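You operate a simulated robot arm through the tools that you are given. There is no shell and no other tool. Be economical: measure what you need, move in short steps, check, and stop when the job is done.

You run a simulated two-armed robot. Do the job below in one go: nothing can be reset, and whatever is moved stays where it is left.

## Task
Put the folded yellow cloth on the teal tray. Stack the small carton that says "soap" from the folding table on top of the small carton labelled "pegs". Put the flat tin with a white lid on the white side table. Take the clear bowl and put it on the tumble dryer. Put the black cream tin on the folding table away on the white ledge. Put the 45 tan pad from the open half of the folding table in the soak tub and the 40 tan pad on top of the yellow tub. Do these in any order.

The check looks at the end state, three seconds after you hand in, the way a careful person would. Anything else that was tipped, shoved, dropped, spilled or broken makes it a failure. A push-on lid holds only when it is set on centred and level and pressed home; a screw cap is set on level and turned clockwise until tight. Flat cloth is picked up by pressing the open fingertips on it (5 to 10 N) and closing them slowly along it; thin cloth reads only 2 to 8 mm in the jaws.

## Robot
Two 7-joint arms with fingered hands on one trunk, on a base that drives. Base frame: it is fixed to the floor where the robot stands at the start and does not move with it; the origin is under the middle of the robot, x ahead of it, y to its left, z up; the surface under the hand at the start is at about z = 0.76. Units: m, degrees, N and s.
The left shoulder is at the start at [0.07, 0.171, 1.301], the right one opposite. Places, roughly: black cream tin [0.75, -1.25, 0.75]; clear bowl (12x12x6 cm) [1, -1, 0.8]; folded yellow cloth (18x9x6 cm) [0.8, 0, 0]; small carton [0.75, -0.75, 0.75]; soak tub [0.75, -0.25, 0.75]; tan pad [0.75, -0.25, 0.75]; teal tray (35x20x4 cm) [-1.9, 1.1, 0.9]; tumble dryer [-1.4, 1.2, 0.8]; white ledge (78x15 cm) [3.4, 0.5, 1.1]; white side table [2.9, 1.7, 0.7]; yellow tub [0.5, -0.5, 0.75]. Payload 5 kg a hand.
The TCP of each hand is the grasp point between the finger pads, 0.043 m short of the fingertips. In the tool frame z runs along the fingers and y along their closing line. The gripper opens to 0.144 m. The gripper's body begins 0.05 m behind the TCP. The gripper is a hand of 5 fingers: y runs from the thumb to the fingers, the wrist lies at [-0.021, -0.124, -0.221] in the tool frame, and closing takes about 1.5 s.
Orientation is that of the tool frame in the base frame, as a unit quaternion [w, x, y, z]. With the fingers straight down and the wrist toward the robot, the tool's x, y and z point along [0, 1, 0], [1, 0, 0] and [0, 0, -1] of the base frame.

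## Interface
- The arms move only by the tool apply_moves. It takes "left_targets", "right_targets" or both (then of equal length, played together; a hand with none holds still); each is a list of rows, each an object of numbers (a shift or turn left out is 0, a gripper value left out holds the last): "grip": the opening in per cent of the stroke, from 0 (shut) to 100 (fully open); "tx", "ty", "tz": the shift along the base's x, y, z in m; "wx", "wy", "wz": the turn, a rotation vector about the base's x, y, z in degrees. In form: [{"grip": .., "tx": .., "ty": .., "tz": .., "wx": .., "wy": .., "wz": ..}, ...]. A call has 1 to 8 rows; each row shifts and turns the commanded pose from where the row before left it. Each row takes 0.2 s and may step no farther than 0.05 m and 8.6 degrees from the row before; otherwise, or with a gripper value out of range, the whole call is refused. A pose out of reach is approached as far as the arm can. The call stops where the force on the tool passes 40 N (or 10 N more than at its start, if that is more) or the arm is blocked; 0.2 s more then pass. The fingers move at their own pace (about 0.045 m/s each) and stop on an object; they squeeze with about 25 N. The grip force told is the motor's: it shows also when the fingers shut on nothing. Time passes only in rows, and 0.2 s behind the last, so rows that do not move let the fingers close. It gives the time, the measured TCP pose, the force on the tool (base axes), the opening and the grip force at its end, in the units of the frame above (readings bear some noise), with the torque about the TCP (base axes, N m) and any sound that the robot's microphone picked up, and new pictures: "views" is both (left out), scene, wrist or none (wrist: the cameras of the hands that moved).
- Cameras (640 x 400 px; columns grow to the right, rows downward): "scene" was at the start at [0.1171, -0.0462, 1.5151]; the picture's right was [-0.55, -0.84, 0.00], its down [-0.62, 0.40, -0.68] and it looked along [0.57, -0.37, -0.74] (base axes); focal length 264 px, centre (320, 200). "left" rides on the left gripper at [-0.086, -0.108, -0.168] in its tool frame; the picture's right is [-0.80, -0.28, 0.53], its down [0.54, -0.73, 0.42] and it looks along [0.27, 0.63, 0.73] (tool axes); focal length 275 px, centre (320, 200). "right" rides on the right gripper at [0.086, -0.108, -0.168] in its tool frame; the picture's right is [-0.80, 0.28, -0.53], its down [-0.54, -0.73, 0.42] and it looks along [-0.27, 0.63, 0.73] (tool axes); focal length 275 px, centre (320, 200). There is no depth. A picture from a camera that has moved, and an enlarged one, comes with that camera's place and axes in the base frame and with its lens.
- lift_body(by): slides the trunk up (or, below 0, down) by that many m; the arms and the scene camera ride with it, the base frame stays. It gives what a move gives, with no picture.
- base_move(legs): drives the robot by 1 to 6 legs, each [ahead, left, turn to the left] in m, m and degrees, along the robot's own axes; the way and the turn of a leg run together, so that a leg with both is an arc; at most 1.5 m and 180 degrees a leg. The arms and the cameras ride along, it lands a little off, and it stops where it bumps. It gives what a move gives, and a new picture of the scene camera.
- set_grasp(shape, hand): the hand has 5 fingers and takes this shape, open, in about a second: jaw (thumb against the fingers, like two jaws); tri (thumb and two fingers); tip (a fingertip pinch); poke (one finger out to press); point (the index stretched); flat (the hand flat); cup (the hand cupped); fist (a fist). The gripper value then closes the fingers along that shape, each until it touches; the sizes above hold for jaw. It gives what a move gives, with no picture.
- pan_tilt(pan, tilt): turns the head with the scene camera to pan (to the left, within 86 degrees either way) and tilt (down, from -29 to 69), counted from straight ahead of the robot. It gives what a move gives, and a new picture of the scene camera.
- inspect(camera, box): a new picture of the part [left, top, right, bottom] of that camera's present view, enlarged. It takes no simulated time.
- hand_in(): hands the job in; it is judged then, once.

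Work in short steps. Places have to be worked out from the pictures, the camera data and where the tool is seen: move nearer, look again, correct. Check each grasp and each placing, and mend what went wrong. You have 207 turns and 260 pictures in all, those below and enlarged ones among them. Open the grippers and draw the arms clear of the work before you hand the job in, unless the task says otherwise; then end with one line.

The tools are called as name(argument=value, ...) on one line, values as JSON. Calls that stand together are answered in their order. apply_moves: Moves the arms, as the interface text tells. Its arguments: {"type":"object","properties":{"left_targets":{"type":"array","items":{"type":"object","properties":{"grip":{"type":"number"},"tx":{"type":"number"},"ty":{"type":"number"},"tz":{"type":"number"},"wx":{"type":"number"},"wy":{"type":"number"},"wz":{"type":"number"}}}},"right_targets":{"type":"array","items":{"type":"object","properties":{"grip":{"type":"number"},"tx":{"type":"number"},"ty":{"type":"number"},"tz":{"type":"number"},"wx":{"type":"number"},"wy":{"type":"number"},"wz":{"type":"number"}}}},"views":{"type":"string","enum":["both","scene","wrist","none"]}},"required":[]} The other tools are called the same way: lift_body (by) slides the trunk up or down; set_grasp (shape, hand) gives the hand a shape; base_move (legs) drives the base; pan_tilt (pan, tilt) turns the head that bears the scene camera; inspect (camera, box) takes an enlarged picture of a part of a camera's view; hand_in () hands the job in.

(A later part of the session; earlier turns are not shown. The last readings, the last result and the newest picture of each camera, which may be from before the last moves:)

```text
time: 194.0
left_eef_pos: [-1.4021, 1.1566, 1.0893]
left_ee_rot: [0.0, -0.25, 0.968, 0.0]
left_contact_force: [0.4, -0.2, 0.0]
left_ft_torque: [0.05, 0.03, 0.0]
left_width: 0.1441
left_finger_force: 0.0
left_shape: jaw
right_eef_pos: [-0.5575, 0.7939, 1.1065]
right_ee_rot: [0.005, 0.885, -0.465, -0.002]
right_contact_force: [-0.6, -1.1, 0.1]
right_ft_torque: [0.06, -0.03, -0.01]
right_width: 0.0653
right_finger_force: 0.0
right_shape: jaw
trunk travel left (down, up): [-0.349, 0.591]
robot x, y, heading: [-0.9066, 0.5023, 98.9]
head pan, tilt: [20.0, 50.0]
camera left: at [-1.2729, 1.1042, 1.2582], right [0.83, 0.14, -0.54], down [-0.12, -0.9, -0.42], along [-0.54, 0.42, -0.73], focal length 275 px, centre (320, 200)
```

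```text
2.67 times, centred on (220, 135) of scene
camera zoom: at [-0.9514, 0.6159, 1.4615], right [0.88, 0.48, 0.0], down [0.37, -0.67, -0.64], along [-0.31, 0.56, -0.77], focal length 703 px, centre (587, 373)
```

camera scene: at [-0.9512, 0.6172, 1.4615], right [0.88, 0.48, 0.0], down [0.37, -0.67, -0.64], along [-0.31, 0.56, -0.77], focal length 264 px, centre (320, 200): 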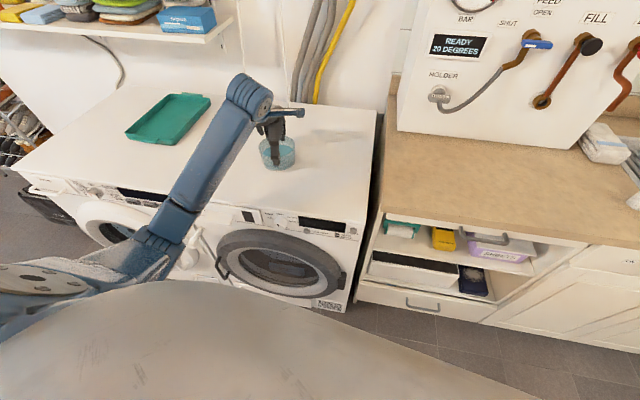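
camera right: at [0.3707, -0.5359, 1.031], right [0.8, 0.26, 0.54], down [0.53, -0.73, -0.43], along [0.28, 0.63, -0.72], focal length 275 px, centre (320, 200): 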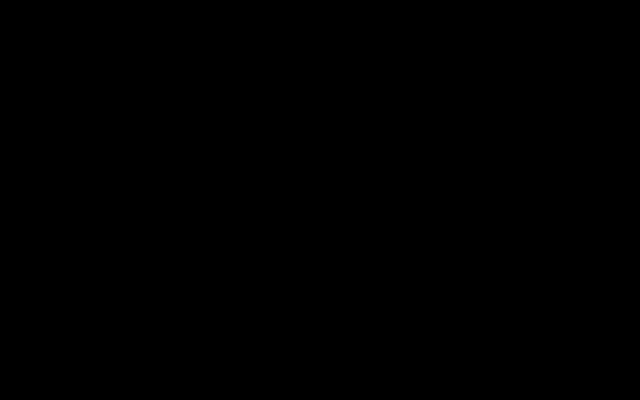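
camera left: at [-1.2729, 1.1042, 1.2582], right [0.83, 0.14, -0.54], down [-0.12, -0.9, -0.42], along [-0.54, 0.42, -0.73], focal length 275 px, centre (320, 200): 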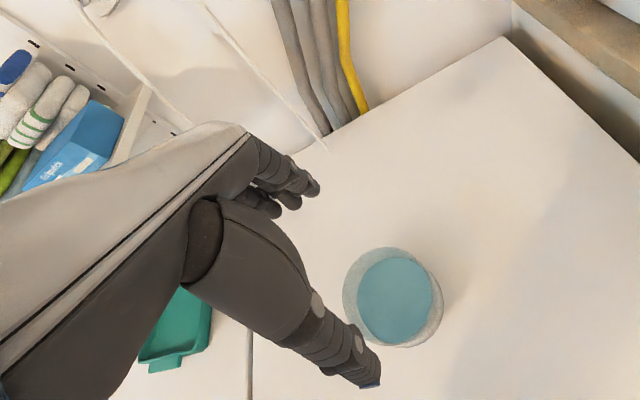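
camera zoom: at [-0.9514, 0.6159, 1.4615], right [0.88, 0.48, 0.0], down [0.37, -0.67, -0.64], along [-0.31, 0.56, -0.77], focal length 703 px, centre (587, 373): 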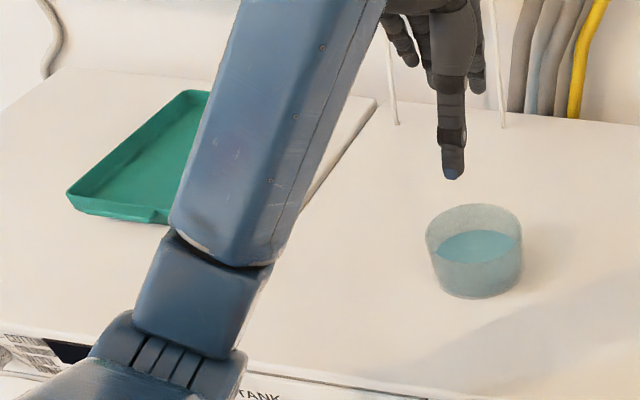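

Bowl is on the dryer. Now for the cloth: retract the left hand, back off, turn and drive toward the table's left end.

apply_moves(left_targets=[{"tx": 0.03, "ty": -0.035}, {"tx": 0.03, "ty": -0.035}, {"tx": 0.03, "ty": -0.035}, {"tx": 0.03, "ty": -0.035}, {"tx": 0.03, "ty": -0.035}, {"tx": 0.03, "ty": -0.035}, {"tx": 0.02, "ty": -0.03}], views="none")

base_move(legs=[[-0.4, 0, 0], [0, 0, -145], [0.4, 0.95, 0]])

```text
time: 195.6
left_eef_pos: [-1.2037, 0.9912, 1.1027]
left_ee_rot: [-0.003, -0.252, 0.968, -0.001]
left_contact_force: [0.1, -0.5, 1.0]
left_ft_torque: [0.05, 0.02, -0.02]
left_width: 0.144
left_finger_force: 0.0
left_shape: jaw
left hand out of reach, approached as far as the arm can: row 5, 6, 7
right_eef_pos: [-0.558, 0.795, 1.1075]
right_ee_rot: [0.006, 0.886, -0.464, 0.0]
right_contact_force: [-0.1, 0.0, 0.3]
right_ft_torque: [-0.03, 0.01, 0.02]
right_width: 0.065
right_finger_force: 0.0
right_shape: jaw
trunk travel left (down, up): [-0.349, 0.591]
robot x, y, heading: [-0.9065, 0.4993, 99.0]
head pan, tilt: [20.0, 50.0]
```

```text
time: 209.1
left_eef_pos: [0.6254, 0.0694, 1.1022]
left_ee_rot: [0.0, 0.875, 0.484, 0.001]
left_contact_force: [0.8, -1.0, 0.0]
left_ft_torque: [0.01, -0.03, 0.0]
left_width: 0.144
left_finger_force: 0.1
left_shape: jaw
right_eef_pos: [-0.0342, -0.0693, 1.1074]
right_ee_rot: [0.0, 0.23, 0.973, 0.005]
right_contact_force: [0.4, -0.3, 0.6]
right_ft_torque: [-0.02, -0.04, 0.01]
right_width: 0.0652
right_finger_force: 0.0
right_shape: jaw
trunk travel left (down, up): [-0.349, 0.591]
robot x, y, heading: [0.1276, 0.3561, -52.2]
head pan, tilt: [20.0, 50.0]
camera scene: at [0.2261, 0.2715, 1.4615], right [-0.53, -0.85, 0.0], down [-0.65, 0.41, -0.64], along [0.54, -0.34, -0.77], focal length 264 px, centre (320, 200)
```

scene: 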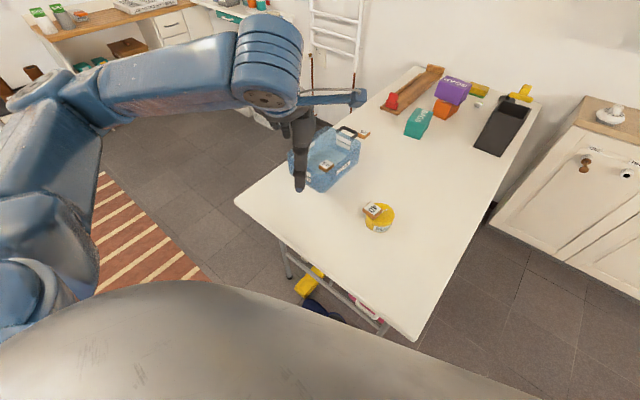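

The cloth lies on the floor at ≈[0.75,0.02], about 14 cm inside the table edge. Back up a bit and lower the trunk to view it.

base_move(legs=[[-0.3, 0.1, 0]])

lift_body(by=-0.33)

pan_tilt(pan=20, tilt=35)

inspect(camera="scene", box=[220, 140, 460, 330])

```text
time: 211.2
left_eef_pos: [0.5234, 0.3588, 1.1029]
left_ee_rot: [0.0, 0.877, 0.48, 0.0]
left_contact_force: [0.5, 0.0, -0.5]
left_ft_torque: [-0.02, -0.03, -0.01]
left_width: 0.1438
left_finger_force: 0.1
left_shape: jaw
right_eef_pos: [-0.1386, 0.2237, 1.1065]
right_ee_rot: [-0.001, 0.233, 0.972, 0.005]
right_contact_force: [-0.1, 0.0, -0.1]
right_ft_torque: [0.02, -0.03, 0.0]
right_width: 0.0651
right_finger_force: 0.0
right_shape: jaw
trunk travel left (down, up): [-0.349, 0.591]
robot x, y, heading: [0.0265, 0.6497, -52.6]
head pan, tilt: [20.0, 50.0]
camera scene: at [0.1246, 0.5633, 1.4615], right [-0.54, -0.84, 0.0], down [-0.64, 0.41, -0.64], along [0.54, -0.35, -0.77], focal length 264 px, centre (320, 200)
```

scene: 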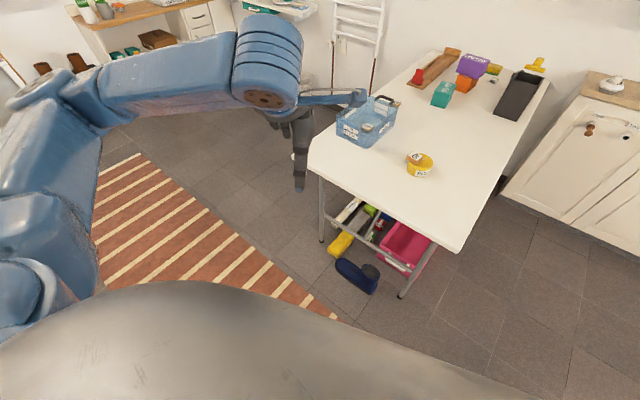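

```text
time: 214.4
left_eef_pos: [0.5226, 0.3575, 0.7725]
left_ee_rot: [-0.001, 0.877, 0.48, 0.0]
left_contact_force: [0.6, 0.0, 0.5]
left_ft_torque: [0.01, 0.02, -0.01]
left_width: 0.144
left_finger_force: 0.1
left_shape: jaw
right_eef_pos: [-0.1377, 0.2232, 0.7773]
right_ee_rot: [0.0, 0.234, 0.972, 0.006]
right_contact_force: [-1.3, -0.2, 0.1]
right_ft_torque: [0.03, -0.03, 0.02]
right_width: 0.065
right_finger_force: 0.0
right_shape: jaw
trunk travel left (down, up): [-0.019, 0.921]
robot x, y, heading: [0.0273, 0.6452, -52.7]
head pan, tilt: [20.0, 50.0]
```

```text
time: 215.2
left_eef_pos: [0.5225, 0.357, 0.7728]
left_ee_rot: [-0.001, 0.877, 0.48, 0.0]
left_contact_force: [0.6, 0.4, 0.0]
left_ft_torque: [0.03, 0.02, 0.0]
left_width: 0.1441
left_finger_force: 0.1
left_shape: jaw
right_eef_pos: [-0.1387, 0.224, 0.7772]
right_ee_rot: [0.0, 0.234, 0.972, 0.006]
right_contact_force: [-0.6, 0.3, -0.3]
right_ft_torque: [0.01, 0.04, -0.01]
right_width: 0.065
right_finger_force: 0.1
right_shape: jaw
trunk travel left (down, up): [-0.019, 0.921]
robot x, y, heading: [0.032, 0.645, -52.7]
head pan, tilt: [20.0, 35.0]
camera scene: at [0.134, 0.5572, 1.1532], right [-0.54, -0.84, 0.0], down [-0.48, 0.31, -0.82], along [0.69, -0.44, -0.57], focal length 264 px, centre (320, 200)
```

scene: 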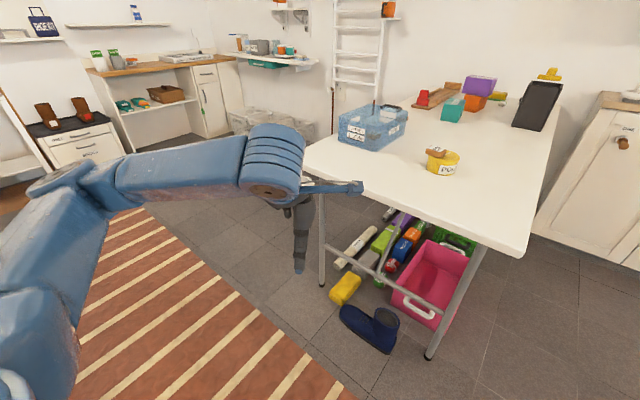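

```text
2.11 times, centred on (340, 235) of scene
camera zoom: at [0.134, 0.5572, 1.1532], right [-0.54, -0.84, 0.0], down [-0.48, 0.31, -0.82], along [0.69, -0.44, -0.57], focal length 555 px, centre (278, 126)
```

zoom: 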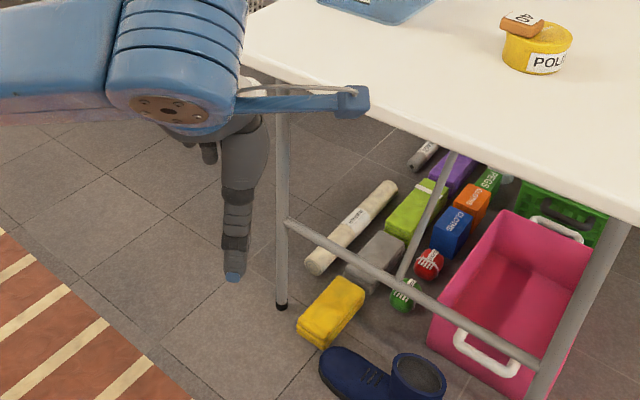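

The cloth: centre ≈[0.764,0.003], top z≈0.06, long axis −71°, its near end sticking out under the frame's crossbar (z≈0.27). I'll take it from outside with the right hand, tilted. Drive to the table's left end.

base_move(legs=[[0.36, 0.63, 0], [0, 0, -17]])

pan_tilt(pan=-15, tilt=55)

inspect(camera="left", box=[0, 0, 640, 400])

```text
time: 220.1
left_eef_pos: [1.1323, 0.3082, 0.7727]
left_ee_rot: [0.0, 0.941, 0.34, 0.001]
left_contact_force: [0.2, 1.5, -0.2]
left_ft_torque: [0.0, 0.0, -0.03]
left_width: 0.1439
left_finger_force: 0.0
left_shape: jaw
right_eef_pos: [0.4603, 0.3824, 0.776]
right_ee_rot: [0.0, 0.381, 0.924, 0.005]
right_contact_force: [-0.8, -0.5, 0.0]
right_ft_torque: [0.01, -0.02, -0.03]
right_width: 0.0649
right_finger_force: 0.0
right_shape: jaw
trunk travel left (down, up): [-0.019, 0.921]
robot x, y, heading: [0.7493, 0.7356, -70.5]
head pan, tilt: [20.0, 35.0]
camera scene: at [0.8222, 0.6168, 1.1533], right [-0.77, -0.64, 0.0], down [-0.36, 0.44, -0.82], along [0.52, -0.63, -0.57], focal length 264 px, centre (320, 200)
```

scene: 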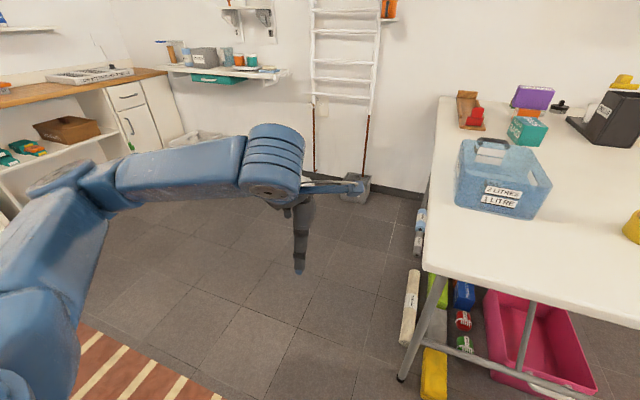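

```text
time: 221.1
left_eef_pos: [1.1315, 0.3089, 0.7724]
left_ee_rot: [0.0, 0.94, 0.34, 0.001]
left_contact_force: [0.2, 0.1, 0.3]
left_ft_torque: [0.01, -0.04, 0.02]
left_width: 0.1439
left_finger_force: 0.0
left_shape: jaw
right_eef_pos: [0.4604, 0.3818, 0.7771]
right_ee_rot: [0.001, 0.381, 0.925, 0.006]
right_contact_force: [-0.3, 0.6, 0.8]
right_ft_torque: [0.0, -0.01, 0.01]
right_width: 0.065
right_finger_force: 0.1
right_shape: jaw
trunk travel left (down, up): [-0.019, 0.921]
robot x, y, heading: [0.7488, 0.7322, -70.6]
head pan, tilt: [-15.0, 55.0]
camera scene: at [0.7723, 0.6129, 1.1251], right [-1.0, -0.08, 0.0], down [-0.07, 0.82, -0.57], along [0.05, -0.57, -0.82], focal length 264 px, centre (320, 200)
```

scene: 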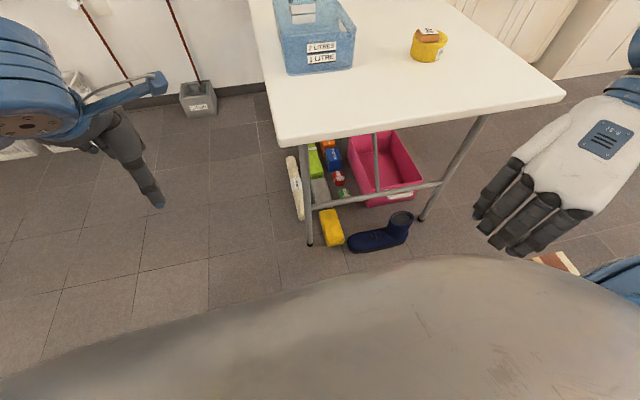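

```text
1.00 times, centred on (320, 200) of left (not enlarged: the box is as wide or as high as the picture)
camera zoom: at [0.9968, 0.3369, 0.9411], right [-0.79, -0.29, -0.54], down [-0.05, 0.91, -0.42], along [0.61, -0.31, -0.73], focal length 275 px, centre (320, 200)
```

zoom: 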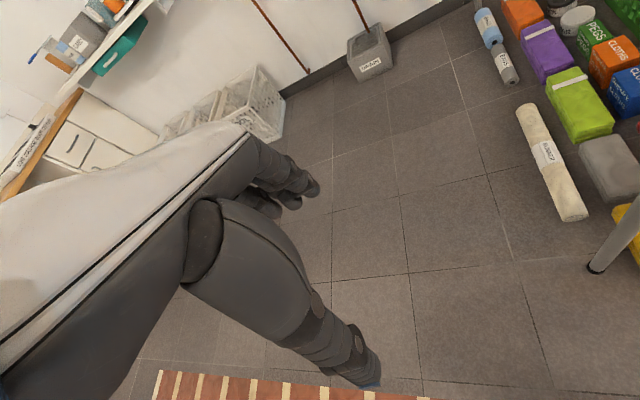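

I notice a round tin with a pale lid among the floor items. Zoom on that and on the cloth.

inspect(camera="left", box=[460, 0, 640, 110])

inspect(camera="scene", box=[260, 110, 460, 260])

```text
3.56 times, centred on (550, 55) of left
camera zoom: at [0.9968, 0.3369, 0.9411], right [-0.79, -0.29, -0.54], down [-0.05, 0.91, -0.42], along [0.61, -0.31, -0.73], focal length 979 px, centre (-498, 716)
```

zoom: 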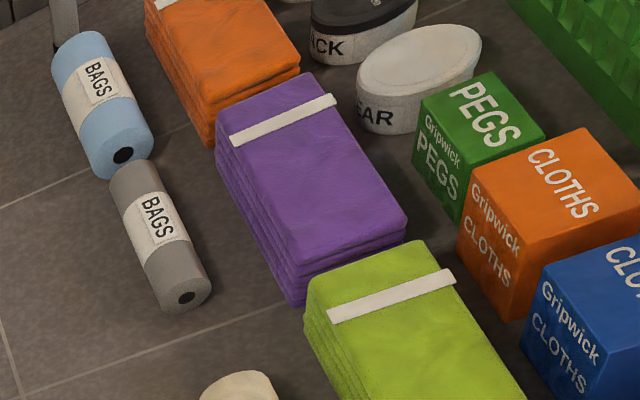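

```text
2.67 times, centred on (360, 185) of scene
camera zoom: at [0.7723, 0.6129, 1.1251], right [-1.0, -0.08, 0.0], down [-0.07, 0.82, -0.57], along [0.05, -0.57, -0.82], focal length 703 px, centre (213, 240)
```

zoom: 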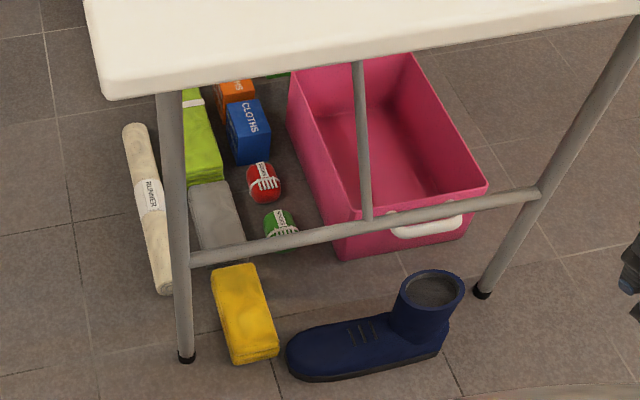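

Found the flat tin ("…EAR", white lid) on the floor under the table for later. Cloth grasp point ≈[0.75,0.06]. Bring the right hand down outside the table edge, turning to yaw 15° and tilting 30°.

apply_moves(right_targets=[{"grip": 85, "tx": 0.032, "ty": -0.02, "tz": -0.03, "wz": -7.5}, {"tx": 0.032, "ty": -0.02, "tz": -0.03, "wz": -7.5}, {"tx": 0.032, "ty": -0.02, "tz": -0.03, "wz": -7.5}, {"tx": 0.032, "ty": -0.02, "tz": -0.03, "wz": -7.5}, {"tx": 0.032, "ty": -0.02, "tz": -0.03, "wx": -7.25, "wy": -1.95}, {"tx": 0.032, "ty": -0.02, "tz": -0.03, "wx": -7.25, "wy": -1.95}, {"tx": 0.032, "ty": -0.02, "tz": -0.03, "wx": -7.25, "wy": -1.95}, {"tx": 0.032, "ty": -0.02, "tz": -0.03, "wx": -7.25, "wy": -1.95}], views="scene")

```text
time: 222.9
left_eef_pos: [1.1316, 0.3085, 0.7727]
left_ee_rot: [-0.001, 0.94, 0.34, 0.001]
left_contact_force: [0.1, -0.7, 0.5]
left_ft_torque: [-0.01, 0.0, -0.01]
left_width: 0.1438
left_finger_force: 0.1
left_shape: jaw
right_eef_pos: [0.7136, 0.2137, 0.5393]
right_ee_rot: [0.208, 0.586, 0.768, -0.154]
right_contact_force: [-0.1, 0.2, 0.0]
right_ft_torque: [-0.01, -0.02, 0.01]
right_width: 0.1224
right_finger_force: 0.0
right_shape: jaw
right hand out of reach, approached as far as the arm can: row 1, 2
trunk travel left (down, up): [-0.019, 0.921]
robot x, y, heading: [0.7476, 0.7351, -70.5]
head pan, tilt: [-15.0, 55.0]
camera scene: at [0.7722, 0.6126, 1.1251], right [-1.0, -0.08, 0.0], down [-0.06, 0.82, -0.57], along [0.04, -0.57, -0.82], focal length 264 px, centre (320, 200)
```

scene: 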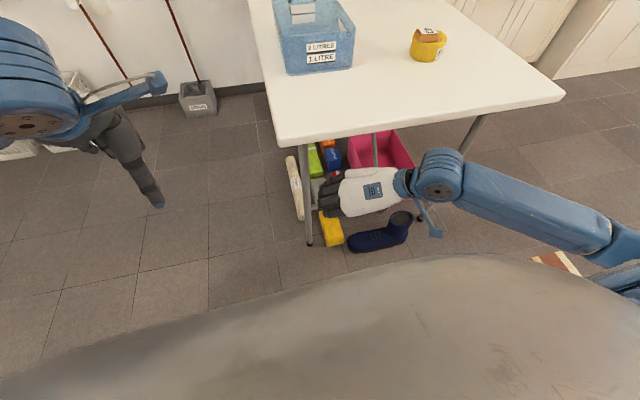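

Orientation is right. Descend outside the edge to z≈0.29, then move inward to pre-grasp.

apply_moves(right_targets=[{"tx": 0.004, "tz": -0.045}, {"tx": 0.004, "tz": -0.045}, {"tx": 0.004, "tz": -0.045}, {"tx": 0.004, "tz": -0.045}, {"tx": 0.004, "tz": -0.045}, {"ty": -0.035, "tz": -0.03}, {"ty": -0.035, "tz": -0.03}, {"ty": -0.03, "tz": -0.03}], views="scene")

inspect(camera="scene", box=[270, 130, 430, 260])

```text
time: 224.7
left_eef_pos: [1.1318, 0.309, 0.7717]
left_ee_rot: [-0.001, 0.941, 0.34, 0.0]
left_contact_force: [0.4, 0.3, 0.4]
left_ft_torque: [-0.01, -0.01, -0.02]
left_width: 0.1439
left_finger_force: 0.2
left_shape: jaw
right_eef_pos: [0.7361, 0.1132, 0.2236]
right_ee_rot: [0.207, 0.586, 0.768, -0.153]
right_contact_force: [0.5, 1.3, -0.3]
right_ft_torque: [-0.03, -0.02, 0.01]
right_width: 0.1222
right_finger_force: 0.1
right_shape: jaw
trunk travel left (down, up): [-0.019, 0.921]
robot x, y, heading: [0.7502, 0.7378, -70.3]
head pan, tilt: [-15.0, 55.0]
camera scene: at [0.7724, 0.6125, 1.125], right [-1.0, -0.08, 0.0], down [-0.06, 0.82, -0.57], along [0.04, -0.57, -0.82], focal length 264 px, centre (320, 200)
```

scene: 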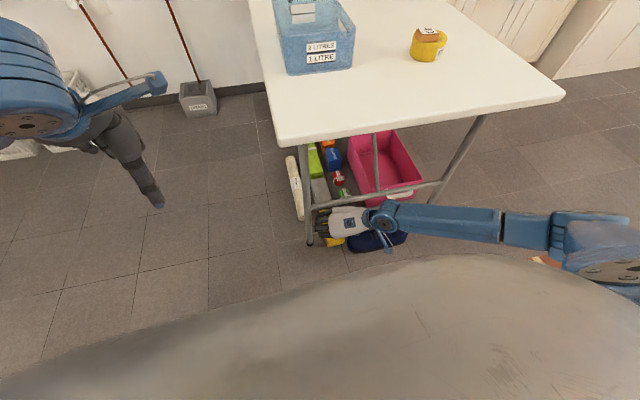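

```text
3.08 times, centred on (350, 195) of scene
camera zoom: at [0.7724, 0.6125, 1.125], right [-1.0, -0.08, 0.0], down [-0.06, 0.82, -0.57], along [0.04, -0.57, -0.82], focal length 811 px, centre (228, 215)
```

zoom: 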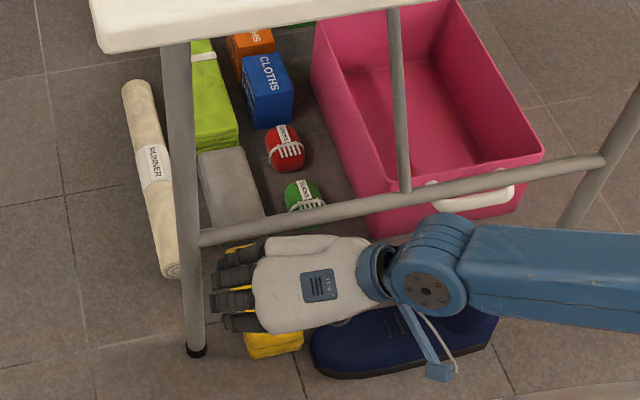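

Reduce the opening a little (leg is near) and descend to the grasp pose.

apply_moves(right_targets=[{"grip": 76, "ty": -0.01, "tz": -0.035}, {"tx": 0.003, "ty": -0.01, "tz": -0.035}, {"tx": 0.003, "ty": -0.01, "tz": -0.035}, {"tx": 0.003, "ty": -0.01, "tz": -0.03}, {"tx": 0.003, "ty": -0.005, "tz": -0.02}, {}], views="none")

inspect(camera="scene", box=[270, 130, 430, 260])

```text
time: 226.1
left_eef_pos: [1.1318, 0.3091, 0.7731]
left_ee_rot: [-0.001, 0.941, 0.339, 0.001]
left_contact_force: [0.1, 0.5, 0.0]
left_ft_torque: [0.01, 0.02, -0.04]
left_width: 0.1441
left_finger_force: 0.1
left_shape: jaw
right_eef_pos: [0.7465, 0.0686, 0.0686]
right_ee_rot: [0.209, 0.586, 0.768, -0.153]
right_contact_force: [0.8, 0.3, -0.4]
right_ft_torque: [0.03, -0.03, -0.02]
right_width: 0.1096
right_finger_force: 0.0
right_shape: jaw
trunk travel left (down, up): [-0.019, 0.921]
robot x, y, heading: [0.7461, 0.7323, -70.4]
head pan, tilt: [-15.0, 55.0]
```

```text
3.08 times, centred on (350, 195) of scene
camera zoom: at [0.7723, 0.6128, 1.125], right [-1.0, -0.08, 0.0], down [-0.07, 0.82, -0.57], along [0.05, -0.57, -0.82], focal length 811 px, centre (228, 215)
```

zoom: 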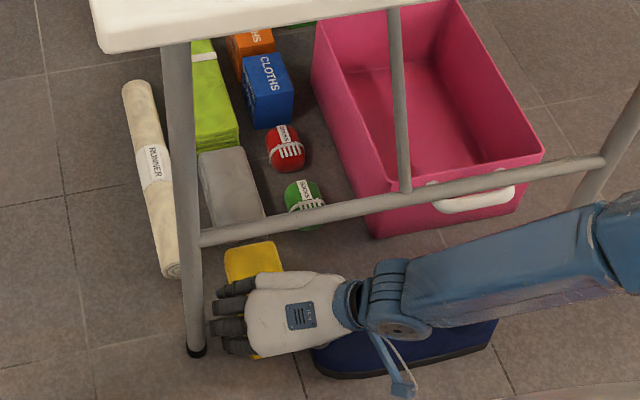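

No contact; lower 1.5 cm more and close.

apply_moves(right_targets=[{"tz": -0.014}, {}, {"grip": 0}, {}, {}, {}, {}, {}], views="none")

inspect(camera="scene", box=[270, 130, 430, 260])

```text
time: 227.9
left_eef_pos: [1.1329, 0.3088, 0.7725]
left_ee_rot: [-0.001, 0.941, 0.339, 0.001]
left_contact_force: [-0.3, 0.0, 0.0]
left_ft_torque: [0.01, -0.02, 0.0]
left_width: 0.144
left_finger_force: 0.0
left_shape: jaw
right_eef_pos: [0.7453, 0.0709, 0.0533]
right_ee_rot: [0.208, 0.586, 0.768, -0.153]
right_contact_force: [3.5, -2.0, 1.0]
right_ft_torque: [-0.03, -0.07, 0.14]
right_width: 0.0813
right_finger_force: 24.7
right_shape: jaw
trunk travel left (down, up): [-0.019, 0.921]
robot x, y, heading: [0.7478, 0.7356, -70.3]
head pan, tilt: [-15.0, 55.0]
```

```text
3.08 times, centred on (350, 195) of scene
camera zoom: at [0.7723, 0.6129, 1.125], right [-1.0, -0.08, 0.0], down [-0.07, 0.82, -0.57], along [0.05, -0.57, -0.82], focal length 811 px, centre (228, 215)
```

zoom: 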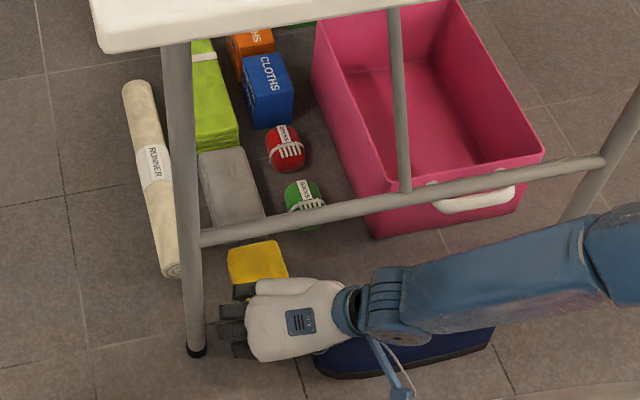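

Cloth gripped (8.1 cm). Lift 2 cm, pull it straight out from under the bar, then raise.

apply_moves(right_targets=[{"tz": 0.015}, {"tz": 0.015}, {"tx": -0.01, "ty": 0.038}, {"tx": -0.01, "ty": 0.038}, {"tx": -0.01, "ty": 0.038}, {"tx": -0.01, "ty": 0.038}, {"tx": -0.01, "ty": 0.038}, {}], views="scene")

```text
time: 229.7
left_eef_pos: [1.1318, 0.3088, 0.7721]
left_ee_rot: [0.0, 0.94, 0.34, 0.001]
left_contact_force: [0.3, 0.8, 0.3]
left_ft_torque: [0.04, -0.01, 0.02]
left_width: 0.144
left_finger_force: 0.1
left_shape: jaw
right_eef_pos: [0.6972, 0.2626, 0.0861]
right_ee_rot: [0.207, 0.586, 0.768, -0.154]
right_contact_force: [0.1, 0.4, -2.2]
right_ft_torque: [0.09, 0.08, 0.03]
right_width: 0.0809
right_finger_force: 25.3
right_shape: jaw
trunk travel left (down, up): [-0.019, 0.921]
robot x, y, heading: [0.7506, 0.7361, -70.5]
head pan, tilt: [-15.0, 55.0]
camera scene: at [0.7723, 0.6127, 1.125], right [-1.0, -0.08, 0.0], down [-0.07, 0.82, -0.57], along [0.05, -0.57, -0.82], focal length 264 px, centre (320, 200)
```

scene: 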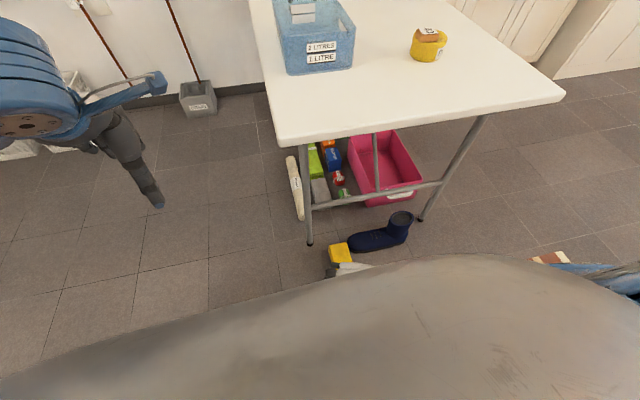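

Cloth is out and held level. Back away from the table, then raise trunk and hand.

base_move(legs=[[-0.25, 0, 0]])

apply_moves(right_targets=[{"tz": 0.045}, {"tz": 0.045}, {"tz": 0.045}, {"tz": 0.045}, {"tz": 0.045}, {"tz": 0.045}, {"tz": 0.045}], views="none")

lift_body(by=0.4)

lift_body(by=0.25)

pan_tilt(pan=-10, tilt=50)

```text
time: 231.5
left_eef_pos: [1.0476, 0.5472, 0.7734]
left_ee_rot: [-0.001, 0.941, 0.339, 0.0]
left_contact_force: [-0.1, 0.7, -0.5]
left_ft_torque: [-0.04, 0.0, 0.0]
left_width: 0.1439
left_finger_force: 0.1
left_shape: jaw
right_eef_pos: [0.6123, 0.4986, 0.0855]
right_ee_rot: [0.208, 0.586, 0.768, -0.153]
right_contact_force: [-0.3, 0.1, -1.9]
right_ft_torque: [0.13, 0.03, -0.02]
right_width: 0.0809
right_finger_force: 25.3
right_shape: jaw
trunk travel left (down, up): [-0.019, 0.921]
robot x, y, heading: [0.6653, 0.9737, -70.3]
head pan, tilt: [-15.0, 55.0]
camera scene: at [0.6875, 0.8514, 1.1251], right [-1.0, -0.08, 0.0], down [-0.07, 0.82, -0.57], along [0.05, -0.57, -0.82], focal length 264 px, centre (320, 200)
```

scene: 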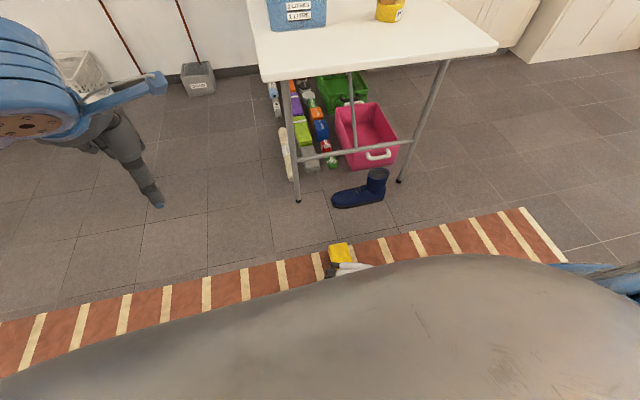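

```text
time: 233.1
left_eef_pos: [1.0489, 0.5466, 0.7718]
left_ee_rot: [-0.001, 0.941, 0.339, 0.001]
left_contact_force: [0.1, 0.0, 0.1]
left_ft_torque: [-0.02, 0.01, -0.01]
left_width: 0.1439
left_finger_force: 0.0
left_shape: jaw
right_eef_pos: [0.6124, 0.4975, 0.3994]
right_ee_rot: [0.206, 0.587, 0.768, -0.153]
right_contact_force: [0.5, -0.9, -1.6]
right_ft_torque: [0.12, 0.02, 0.0]
right_width: 0.0806
right_finger_force: 24.7
right_shape: jaw
trunk travel left (down, up): [-0.019, 0.921]
robot x, y, heading: [0.6653, 0.976, -70.8]
head pan, tilt: [-15.0, 55.0]
```

```text
time: 237.0
left_eef_pos: [1.048, 0.5463, 1.1727]
left_ee_rot: [0.0, 0.941, 0.34, 0.001]
left_contact_force: [-1.1, -0.1, -0.9]
left_ft_torque: [-0.02, -0.02, -0.03]
left_width: 0.144
left_finger_force: 0.0
left_shape: jaw
right_eef_pos: [0.6116, 0.4971, 0.8001]
right_ee_rot: [0.207, 0.586, 0.768, -0.152]
right_contact_force: [-0.3, 0.0, -1.4]
right_ft_torque: [0.12, 0.0, -0.01]
right_width: 0.0808
right_finger_force: 24.5
right_shape: jaw
trunk travel left (down, up): [-0.419, 0.521]
robot x, y, heading: [0.663, 0.9703, -70.3]
head pan, tilt: [-15.0, 55.0]
```

```text
time: 239.5
left_eef_pos: [1.0467, 0.5474, 1.4227]
left_ee_rot: [0.0, 0.941, 0.34, 0.001]
left_contact_force: [0.4, -0.2, 0.4]
left_ft_torque: [0.04, 0.0, -0.02]
left_width: 0.144
left_finger_force: 0.0
left_shape: jaw
right_eef_pos: [0.6115, 0.4973, 1.0496]
right_ee_rot: [0.207, 0.586, 0.769, -0.152]
right_contact_force: [0.7, 0.0, -2.2]
right_ft_torque: [0.1, 0.04, -0.01]
right_width: 0.0804
right_finger_force: 24.9
right_shape: jaw
trunk travel left (down, up): [-0.669, 0.271]
robot x, y, heading: [0.6635, 0.9763, -70.4]
head pan, tilt: [-15.0, 55.0]
```

```text
time: 240.2
left_eef_pos: [1.047, 0.5461, 1.4232]
left_ee_rot: [0.0, 0.941, 0.34, 0.0]
left_contact_force: [0.7, 0.2, 0.5]
left_ft_torque: [-0.01, -0.01, -0.03]
left_width: 0.1438
left_finger_force: 0.0
left_shape: jaw
right_eef_pos: [0.6122, 0.4971, 1.0495]
right_ee_rot: [0.208, 0.586, 0.768, -0.153]
right_contact_force: [-0.8, 0.5, -1.2]
right_ft_torque: [0.11, 0.06, -0.01]
right_width: 0.0806
right_finger_force: 25.2
right_shape: jaw
trunk travel left (down, up): [-0.669, 0.271]
robot x, y, heading: [0.6644, 0.9721, -70.3]
head pan, tilt: [-10.0, 50.0]
camera scene: at [0.6948, 0.8465, 1.7815], right [-0.99, -0.17, 0.0], down [-0.13, 0.76, -0.64], along [0.11, -0.63, -0.77], focal length 264 px, centre (320, 200)
```

scene: 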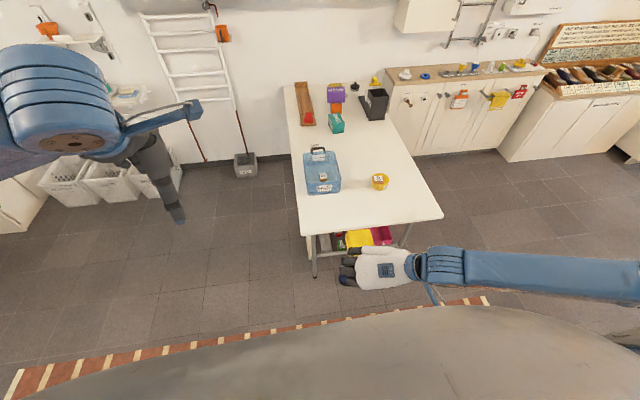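

Clear overview. Drive to the middle of the room, turn around and approach the washer with the tray.

base_move(legs=[[0.31, -0.82, 0], [0, 0, 180], [0.3, 0.83, 0]])

pan_tilt(pan=10, tilt=45)

```text
time: 256.4
left_eef_pos: [-1.2602, 0.7958, 1.423]
left_ee_rot: [-0.002, -0.357, 0.934, -0.001]
left_contact_force: [-0.3, -0.3, 0.9]
left_ft_torque: [0.06, -0.03, 0.03]
left_width: 0.144
left_finger_force: 0.0
left_shape: jaw
right_eef_pos: [-0.8269, 0.8619, 1.0504]
right_ee_rot: [-0.149, 0.779, -0.571, -0.211]
right_contact_force: [0.3, 0.3, -1.9]
right_ft_torque: [-0.11, -0.04, -0.03]
right_width: 0.0804
right_finger_force: 24.9
right_shape: jaw
trunk travel left (down, up): [-0.669, 0.271]
robot x, y, heading: [-0.8622, 0.3814, 111.9]
head pan, tilt: [-10.0, 50.0]
camera scene: at [-0.8949, 0.5047, 1.7816], right [0.98, 0.2, 0.0], down [0.15, -0.75, -0.64], along [-0.13, 0.63, -0.77], focal length 264 px, centre (320, 200)
```

scene: 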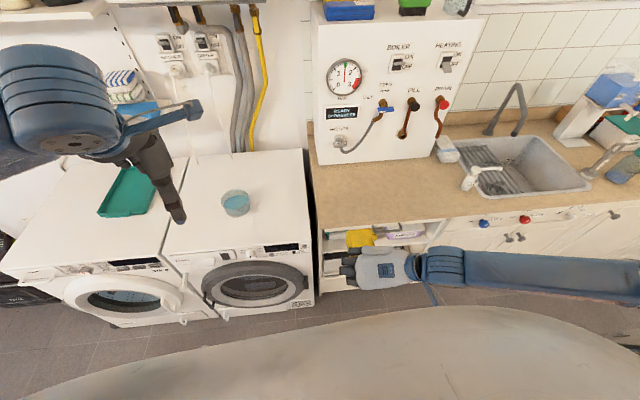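

```text
time: 257.2
left_eef_pos: [-1.2616, 0.7963, 1.4216]
left_ee_rot: [-0.001, -0.357, 0.934, 0.0]
left_contact_force: [-0.8, 0.6, 0.2]
left_ft_torque: [0.01, -0.02, -0.04]
left_width: 0.144
left_finger_force: 0.0
left_shape: jaw
right_eef_pos: [-0.8271, 0.8616, 1.0498]
right_ee_rot: [-0.15, 0.779, -0.572, -0.209]
right_contact_force: [0.2, -0.8, -2.2]
right_ft_torque: [-0.13, -0.03, -0.01]
right_width: 0.0806
right_finger_force: 25.4
right_shape: jaw
trunk travel left (down, up): [-0.669, 0.271]
robot x, y, heading: [-0.8632, 0.3846, 111.5]
head pan, tilt: [10.0, 45.0]
camera scene: at [-0.9241, 0.4984, 1.7884], right [0.85, 0.52, 0.0], down [0.37, -0.6, -0.71], along [-0.37, 0.6, -0.71], focal length 264 px, centre (320, 200)
```

scene: 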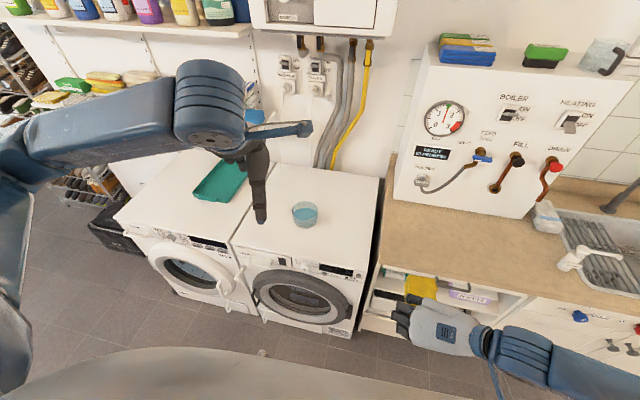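

Tray centre ≈[-1.935,1.175], axis ≈109°. Drive left along the machines to get in front of it.

base_move(legs=[[0.36, 0.856, 0]])

pan_tilt(pan=0, tilt=50)

```text
time: 262.1
left_eef_pos: [-2.194, 0.8189, 1.4226]
left_ee_rot: [-0.002, -0.35, 0.937, -0.001]
left_contact_force: [0.7, 0.1, -0.7]
left_ft_torque: [0.01, 0.01, 0.01]
left_width: 0.1439
left_finger_force: 0.1
left_shape: jaw
right_eef_pos: [-1.7618, 0.8782, 1.0489]
right_ee_rot: [-0.15, 0.775, -0.577, -0.21]
right_contact_force: [-0.4, -1.0, -0.8]
right_ft_torque: [-0.1, 0.0, -0.02]
right_width: 0.0804
right_finger_force: 25.2
right_shape: jaw
trunk travel left (down, up): [-0.669, 0.271]
robot x, y, heading: [-1.8012, 0.3971, 110.8]
head pan, tilt: [10.0, 45.0]
camera scene: at [-1.8612, 0.5158, 1.7885], right [0.86, 0.51, 0.0], down [0.36, -0.61, -0.71], along [-0.36, 0.61, -0.71], focal length 264 px, centre (320, 200)
```

scene: 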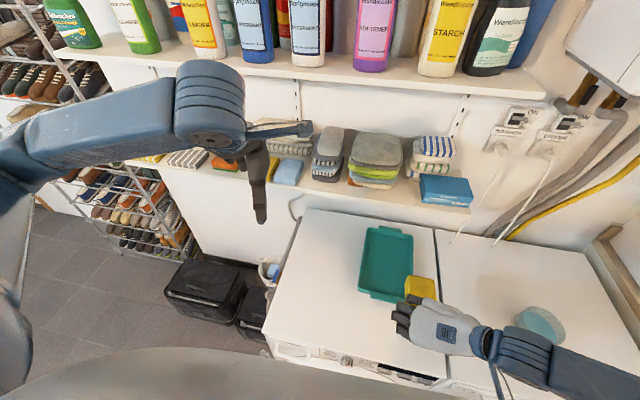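

```text
time: 262.8
left_eef_pos: [-2.1951, 0.818, 1.4219]
left_ee_rot: [-0.001, -0.35, 0.937, 0.001]
left_contact_force: [-0.6, 0.3, 0.6]
left_ft_torque: [0.0, -0.01, 0.01]
left_width: 0.1438
left_finger_force: 0.1
left_shape: jaw
right_eef_pos: [-1.7616, 0.8782, 1.0502]
right_ee_rot: [-0.151, 0.775, -0.577, -0.208]
right_contact_force: [-0.2, -0.8, -1.7]
right_ft_torque: [-0.13, -0.02, 0.01]
right_width: 0.0806
right_finger_force: 24.5
right_shape: jaw
trunk travel left (down, up): [-0.669, 0.271]
robot x, y, heading: [-1.8013, 0.4027, 110.9]
head pan, tilt: [0.0, 50.0]
camera scene: at [-1.8482, 0.5181, 1.7815], right [0.93, 0.36, 0.0], down [0.27, -0.72, -0.64], along [-0.23, 0.6, -0.77], focal length 264 px, centre (320, 200)
```

scene: 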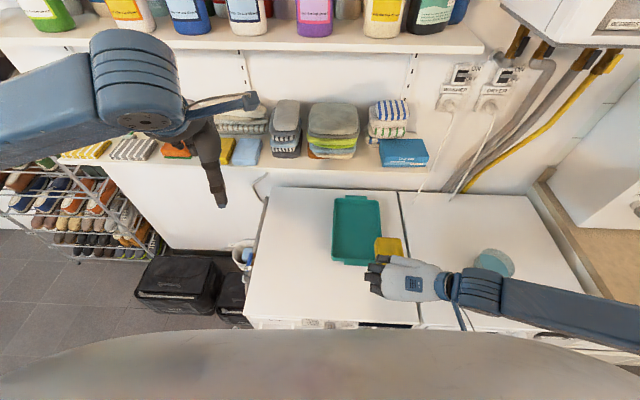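

Tray centre refined [-1.925,1.158]. Move the cloth over it: TCP target ≈[-1.908,1.10], then descend.

apply_moves(right_targets=[{"tx": -0.0245, "ty": 0.037}, {"tx": -0.0245, "ty": 0.037}, {"tx": -0.0245, "ty": 0.037}, {"tx": -0.0245, "ty": 0.037}, {"tx": -0.0245, "ty": 0.037}, {"tx": -0.0245, "ty": 0.037}, {"tz": -0.03}, {}], views="scene")

inspect(camera="scene", box=[260, 150, 480, 310])

```text
time: 264.6
left_eef_pos: [-2.1953, 0.8176, 1.4229]
left_ee_rot: [-0.001, -0.351, 0.937, 0.0]
left_contact_force: [0.7, 0.3, -0.5]
left_ft_torque: [0.01, 0.02, -0.02]
left_width: 0.144
left_finger_force: 0.1
left_shape: jaw
right_eef_pos: [-1.908, 1.1002, 1.0191]
right_ee_rot: [-0.15, 0.774, -0.578, -0.209]
right_contact_force: [1.0, -0.4, -0.7]
right_ft_torque: [-0.1, 0.0, -0.05]
right_width: 0.0804
right_finger_force: 25.0
right_shape: jaw
trunk travel left (down, up): [-0.669, 0.271]
robot x, y, heading: [-1.8043, 0.4005, 110.9]
head pan, tilt: [0.0, 50.0]
camera scene: at [-1.8476, 0.5176, 1.7816], right [0.93, 0.36, 0.0], down [0.27, -0.72, -0.64], along [-0.23, 0.6, -0.77], focal length 264 px, centre (320, 200)
```

scene: 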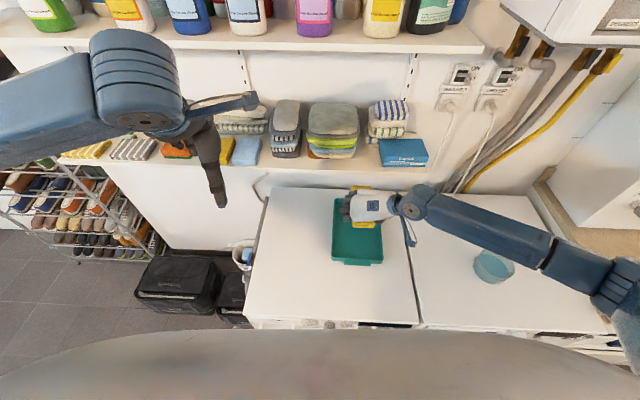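

```text
2.50 times, centred on (370, 230) of scene
camera zoom: at [-1.8476, 0.5176, 1.7816], right [0.93, 0.36, 0.0], down [0.27, -0.72, -0.64], along [-0.23, 0.6, -0.77], focal length 659 px, centre (195, 125)
```

zoom: 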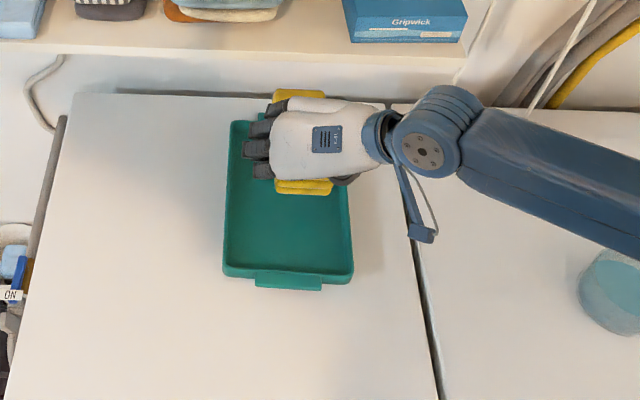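

The cloth is aligned with the tray. Lower it gradually.

apply_moves(right_targets=[{"tz": -0.03}, {"tz": -0.03}, {"tz": -0.03}, {"tz": -0.02}, {}], views="none")

inspect(camera="scene", box=[260, 150, 520, 310])

```text
time: 265.8
left_eef_pos: [-2.1973, 0.8169, 1.4231]
left_ee_rot: [0.0, -0.351, 0.936, 0.0]
left_contact_force: [-0.1, 0.0, -0.2]
left_ft_torque: [0.01, 0.03, 0.0]
left_width: 0.1441
left_finger_force: 0.1
left_shape: jaw
right_eef_pos: [-1.911, 1.1021, 0.9113]
right_ee_rot: [-0.15, 0.775, -0.577, -0.21]
right_contact_force: [-0.7, -0.5, 4.0]
right_ft_torque: [0.16, -0.17, -0.11]
right_width: 0.0804
right_finger_force: 24.8
right_shape: jaw
trunk travel left (down, up): [-0.669, 0.271]
robot x, y, heading: [-1.8003, 0.402, 110.7]
head pan, tilt: [0.0, 50.0]
```

```text
2.46 times, centred on (390, 230) of scene
camera zoom: at [-1.848, 0.517, 1.7817], right [0.93, 0.36, 0.0], down [0.27, -0.72, -0.64], along [-0.23, 0.6, -0.77], focal length 649 px, centre (148, 126)
```

zoom: 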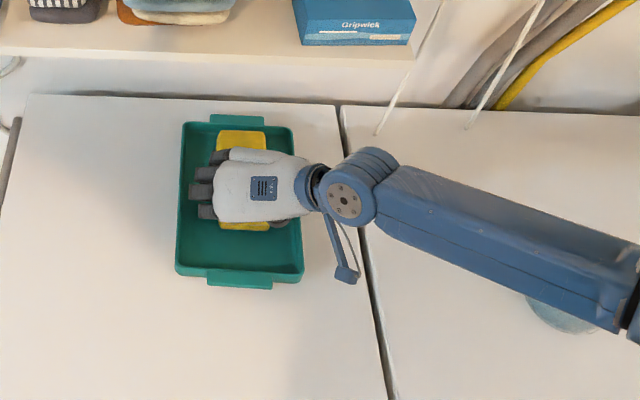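

Contact begins at z=0.911 and the cloth lies within the tray. Lower slightly and release.

apply_moves(right_targets=[{"tz": -0.006}, {}, {"grip": 72}, {}, {}, {}], views="none")

apply_moves(right_targets=[{"ty": -0.01, "tz": 0.03}, {"ty": -0.01, "tz": 0.04}, {"tz": 0.045}, {"tz": 0.045}, {"tz": 0.045}], views="scene")

inspect(camera="scene", box=[260, 150, 520, 310])

```text
time: 267.2
left_eef_pos: [-2.1956, 0.8189, 1.4225]
left_ee_rot: [-0.001, -0.35, 0.937, -0.001]
left_contact_force: [0.5, 0.3, 0.4]
left_ft_torque: [0.03, 0.01, -0.02]
left_width: 0.144
left_finger_force: 0.1
left_shape: jaw
right_eef_pos: [-1.9093, 1.0992, 0.9043]
right_ee_rot: [-0.15, 0.775, -0.577, -0.208]
right_contact_force: [0.5, 0.5, 0.1]
right_ft_torque: [0.0, 0.0, -0.03]
right_width: 0.1031
right_finger_force: 0.1
right_shape: jaw
trunk travel left (down, up): [-0.669, 0.271]
robot x, y, heading: [-1.8037, 0.4024, 111.0]
head pan, tilt: [0.0, 50.0]
```

```text
time: 268.4
left_eef_pos: [-2.1969, 0.8167, 1.4225]
left_ee_rot: [0.0, -0.35, 0.937, -0.001]
left_contact_force: [0.6, 0.8, -0.5]
left_ft_torque: [0.05, 0.04, 0.0]
left_width: 0.1437
left_finger_force: 0.0
left_shape: jaw
right_eef_pos: [-1.9082, 1.0749, 1.1105]
right_ee_rot: [-0.151, 0.775, -0.577, -0.208]
right_contact_force: [0.7, 0.1, 0.3]
right_ft_torque: [0.03, -0.01, -0.02]
right_width: 0.1036
right_finger_force: 0.0
right_shape: jaw
trunk travel left (down, up): [-0.669, 0.271]
robot x, y, heading: [-1.8074, 0.3995, 110.9]
head pan, tilt: [0.0, 50.0]
camera scene: at [-1.8482, 0.5166, 1.7815], right [0.93, 0.36, 0.0], down [0.27, -0.72, -0.64], along [-0.23, 0.6, -0.77], focal length 264 px, centre (320, 200)
```

scene: 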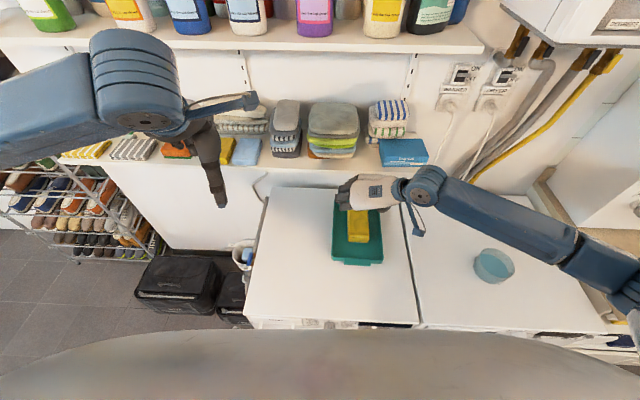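

```text
2.46 times, centred on (390, 230) of scene
camera zoom: at [-1.8482, 0.5166, 1.7815], right [0.93, 0.36, 0.0], down [0.27, -0.72, -0.64], along [-0.23, 0.6, -0.77], focal length 649 px, centre (148, 126)
```

zoom: 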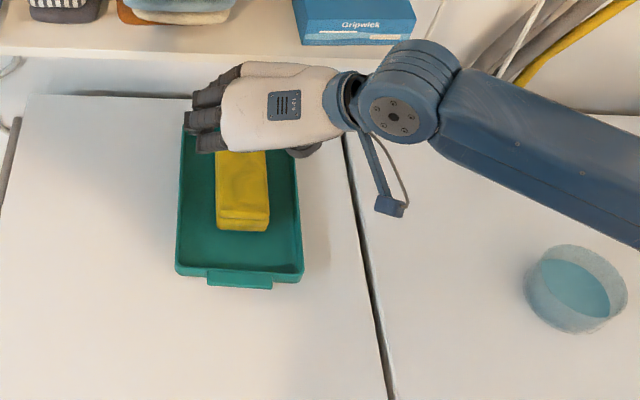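

Cloth is on the tray. Now the black cream tin on the table: tuck the right hand, back off, turn and drive back to the table spot.

apply_moves(right_targets=[{"ty": -0.03, "tz": 0.03}, {"ty": -0.03, "tz": 0.03}, {"tx": 0.03, "ty": -0.03, "tz": 0.02}, {"tx": 0.03, "ty": -0.03, "tz": 0.02}, {"tx": 0.035, "ty": -0.025, "tz": 0.02}, {"tx": 0.035, "ty": -0.025, "tz": 0.02}, {"tx": 0.035, "ty": -0.025, "tz": 0.02}, {"tx": 0.035, "ty": -0.025, "tz": 0.02}], views="none")

base_move(legs=[[-0.35, 0, 0], [0, 0, -166], [0.939, 1.079, 0]])

```text
time: 270.2
left_eef_pos: [-2.1958, 0.8158, 1.4238]
left_ee_rot: [-0.001, -0.351, 0.937, 0.0]
left_contact_force: [-0.2, -0.3, -0.4]
left_ft_torque: [0.08, 0.02, 0.03]
left_width: 0.144
left_finger_force: 0.1
left_shape: jaw
right_eef_pos: [-1.7083, 0.9357, 1.2632]
right_ee_rot: [-0.149, 0.776, -0.576, -0.21]
right_contact_force: [0.3, -0.4, 0.5]
right_ft_torque: [0.01, 0.01, 0.01]
right_width: 0.1036
right_finger_force: 0.0
right_shape: jaw
right hand out of reach, approached as far as the arm can: row 6, 7, 8
trunk travel left (down, up): [-0.669, 0.271]
robot x, y, heading: [-1.8015, 0.4031, 111.2]
head pan, tilt: [0.0, 50.0]
```

```text
time: 286.1
left_eef_pos: [0.2753, -0.3451, 1.423]
left_ee_rot: [0.0, 0.88, 0.474, 0.001]
left_contact_force: [-0.7, 0.3, -0.5]
left_ft_torque: [0.0, 0.01, 0.03]
left_width: 0.1435
left_finger_force: 0.0
left_shape: jaw
right_eef_pos: [-0.161, -0.5917, 1.2612]
right_ee_rot: [0.227, 0.466, 0.847, -0.12]
right_contact_force: [0.0, -0.4, -0.1]
right_ft_torque: [-0.02, -0.01, -0.01]
right_width: 0.1035
right_finger_force: 0.0
right_shape: jaw
trunk travel left (down, up): [-0.669, 0.271]
robot x, y, heading: [-0.2142, -0.0518, -53.2]
head pan, tilt: [0.0, 50.0]
camera scene: at [-0.139, -0.1537, 1.7816], right [-0.8, -0.59, 0.0], down [-0.45, 0.62, -0.64], along [0.38, -0.52, -0.77], focal length 264 px, centre (320, 200)
```

scene: 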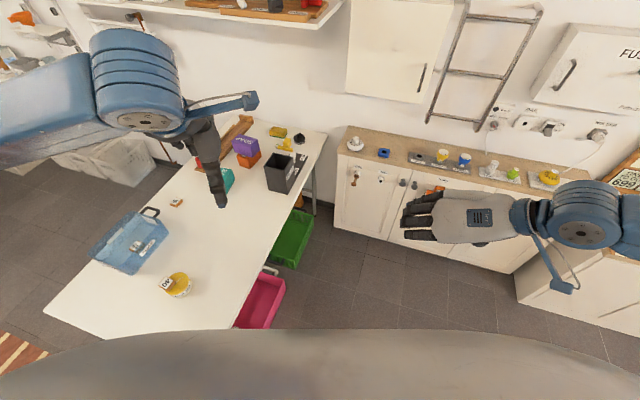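

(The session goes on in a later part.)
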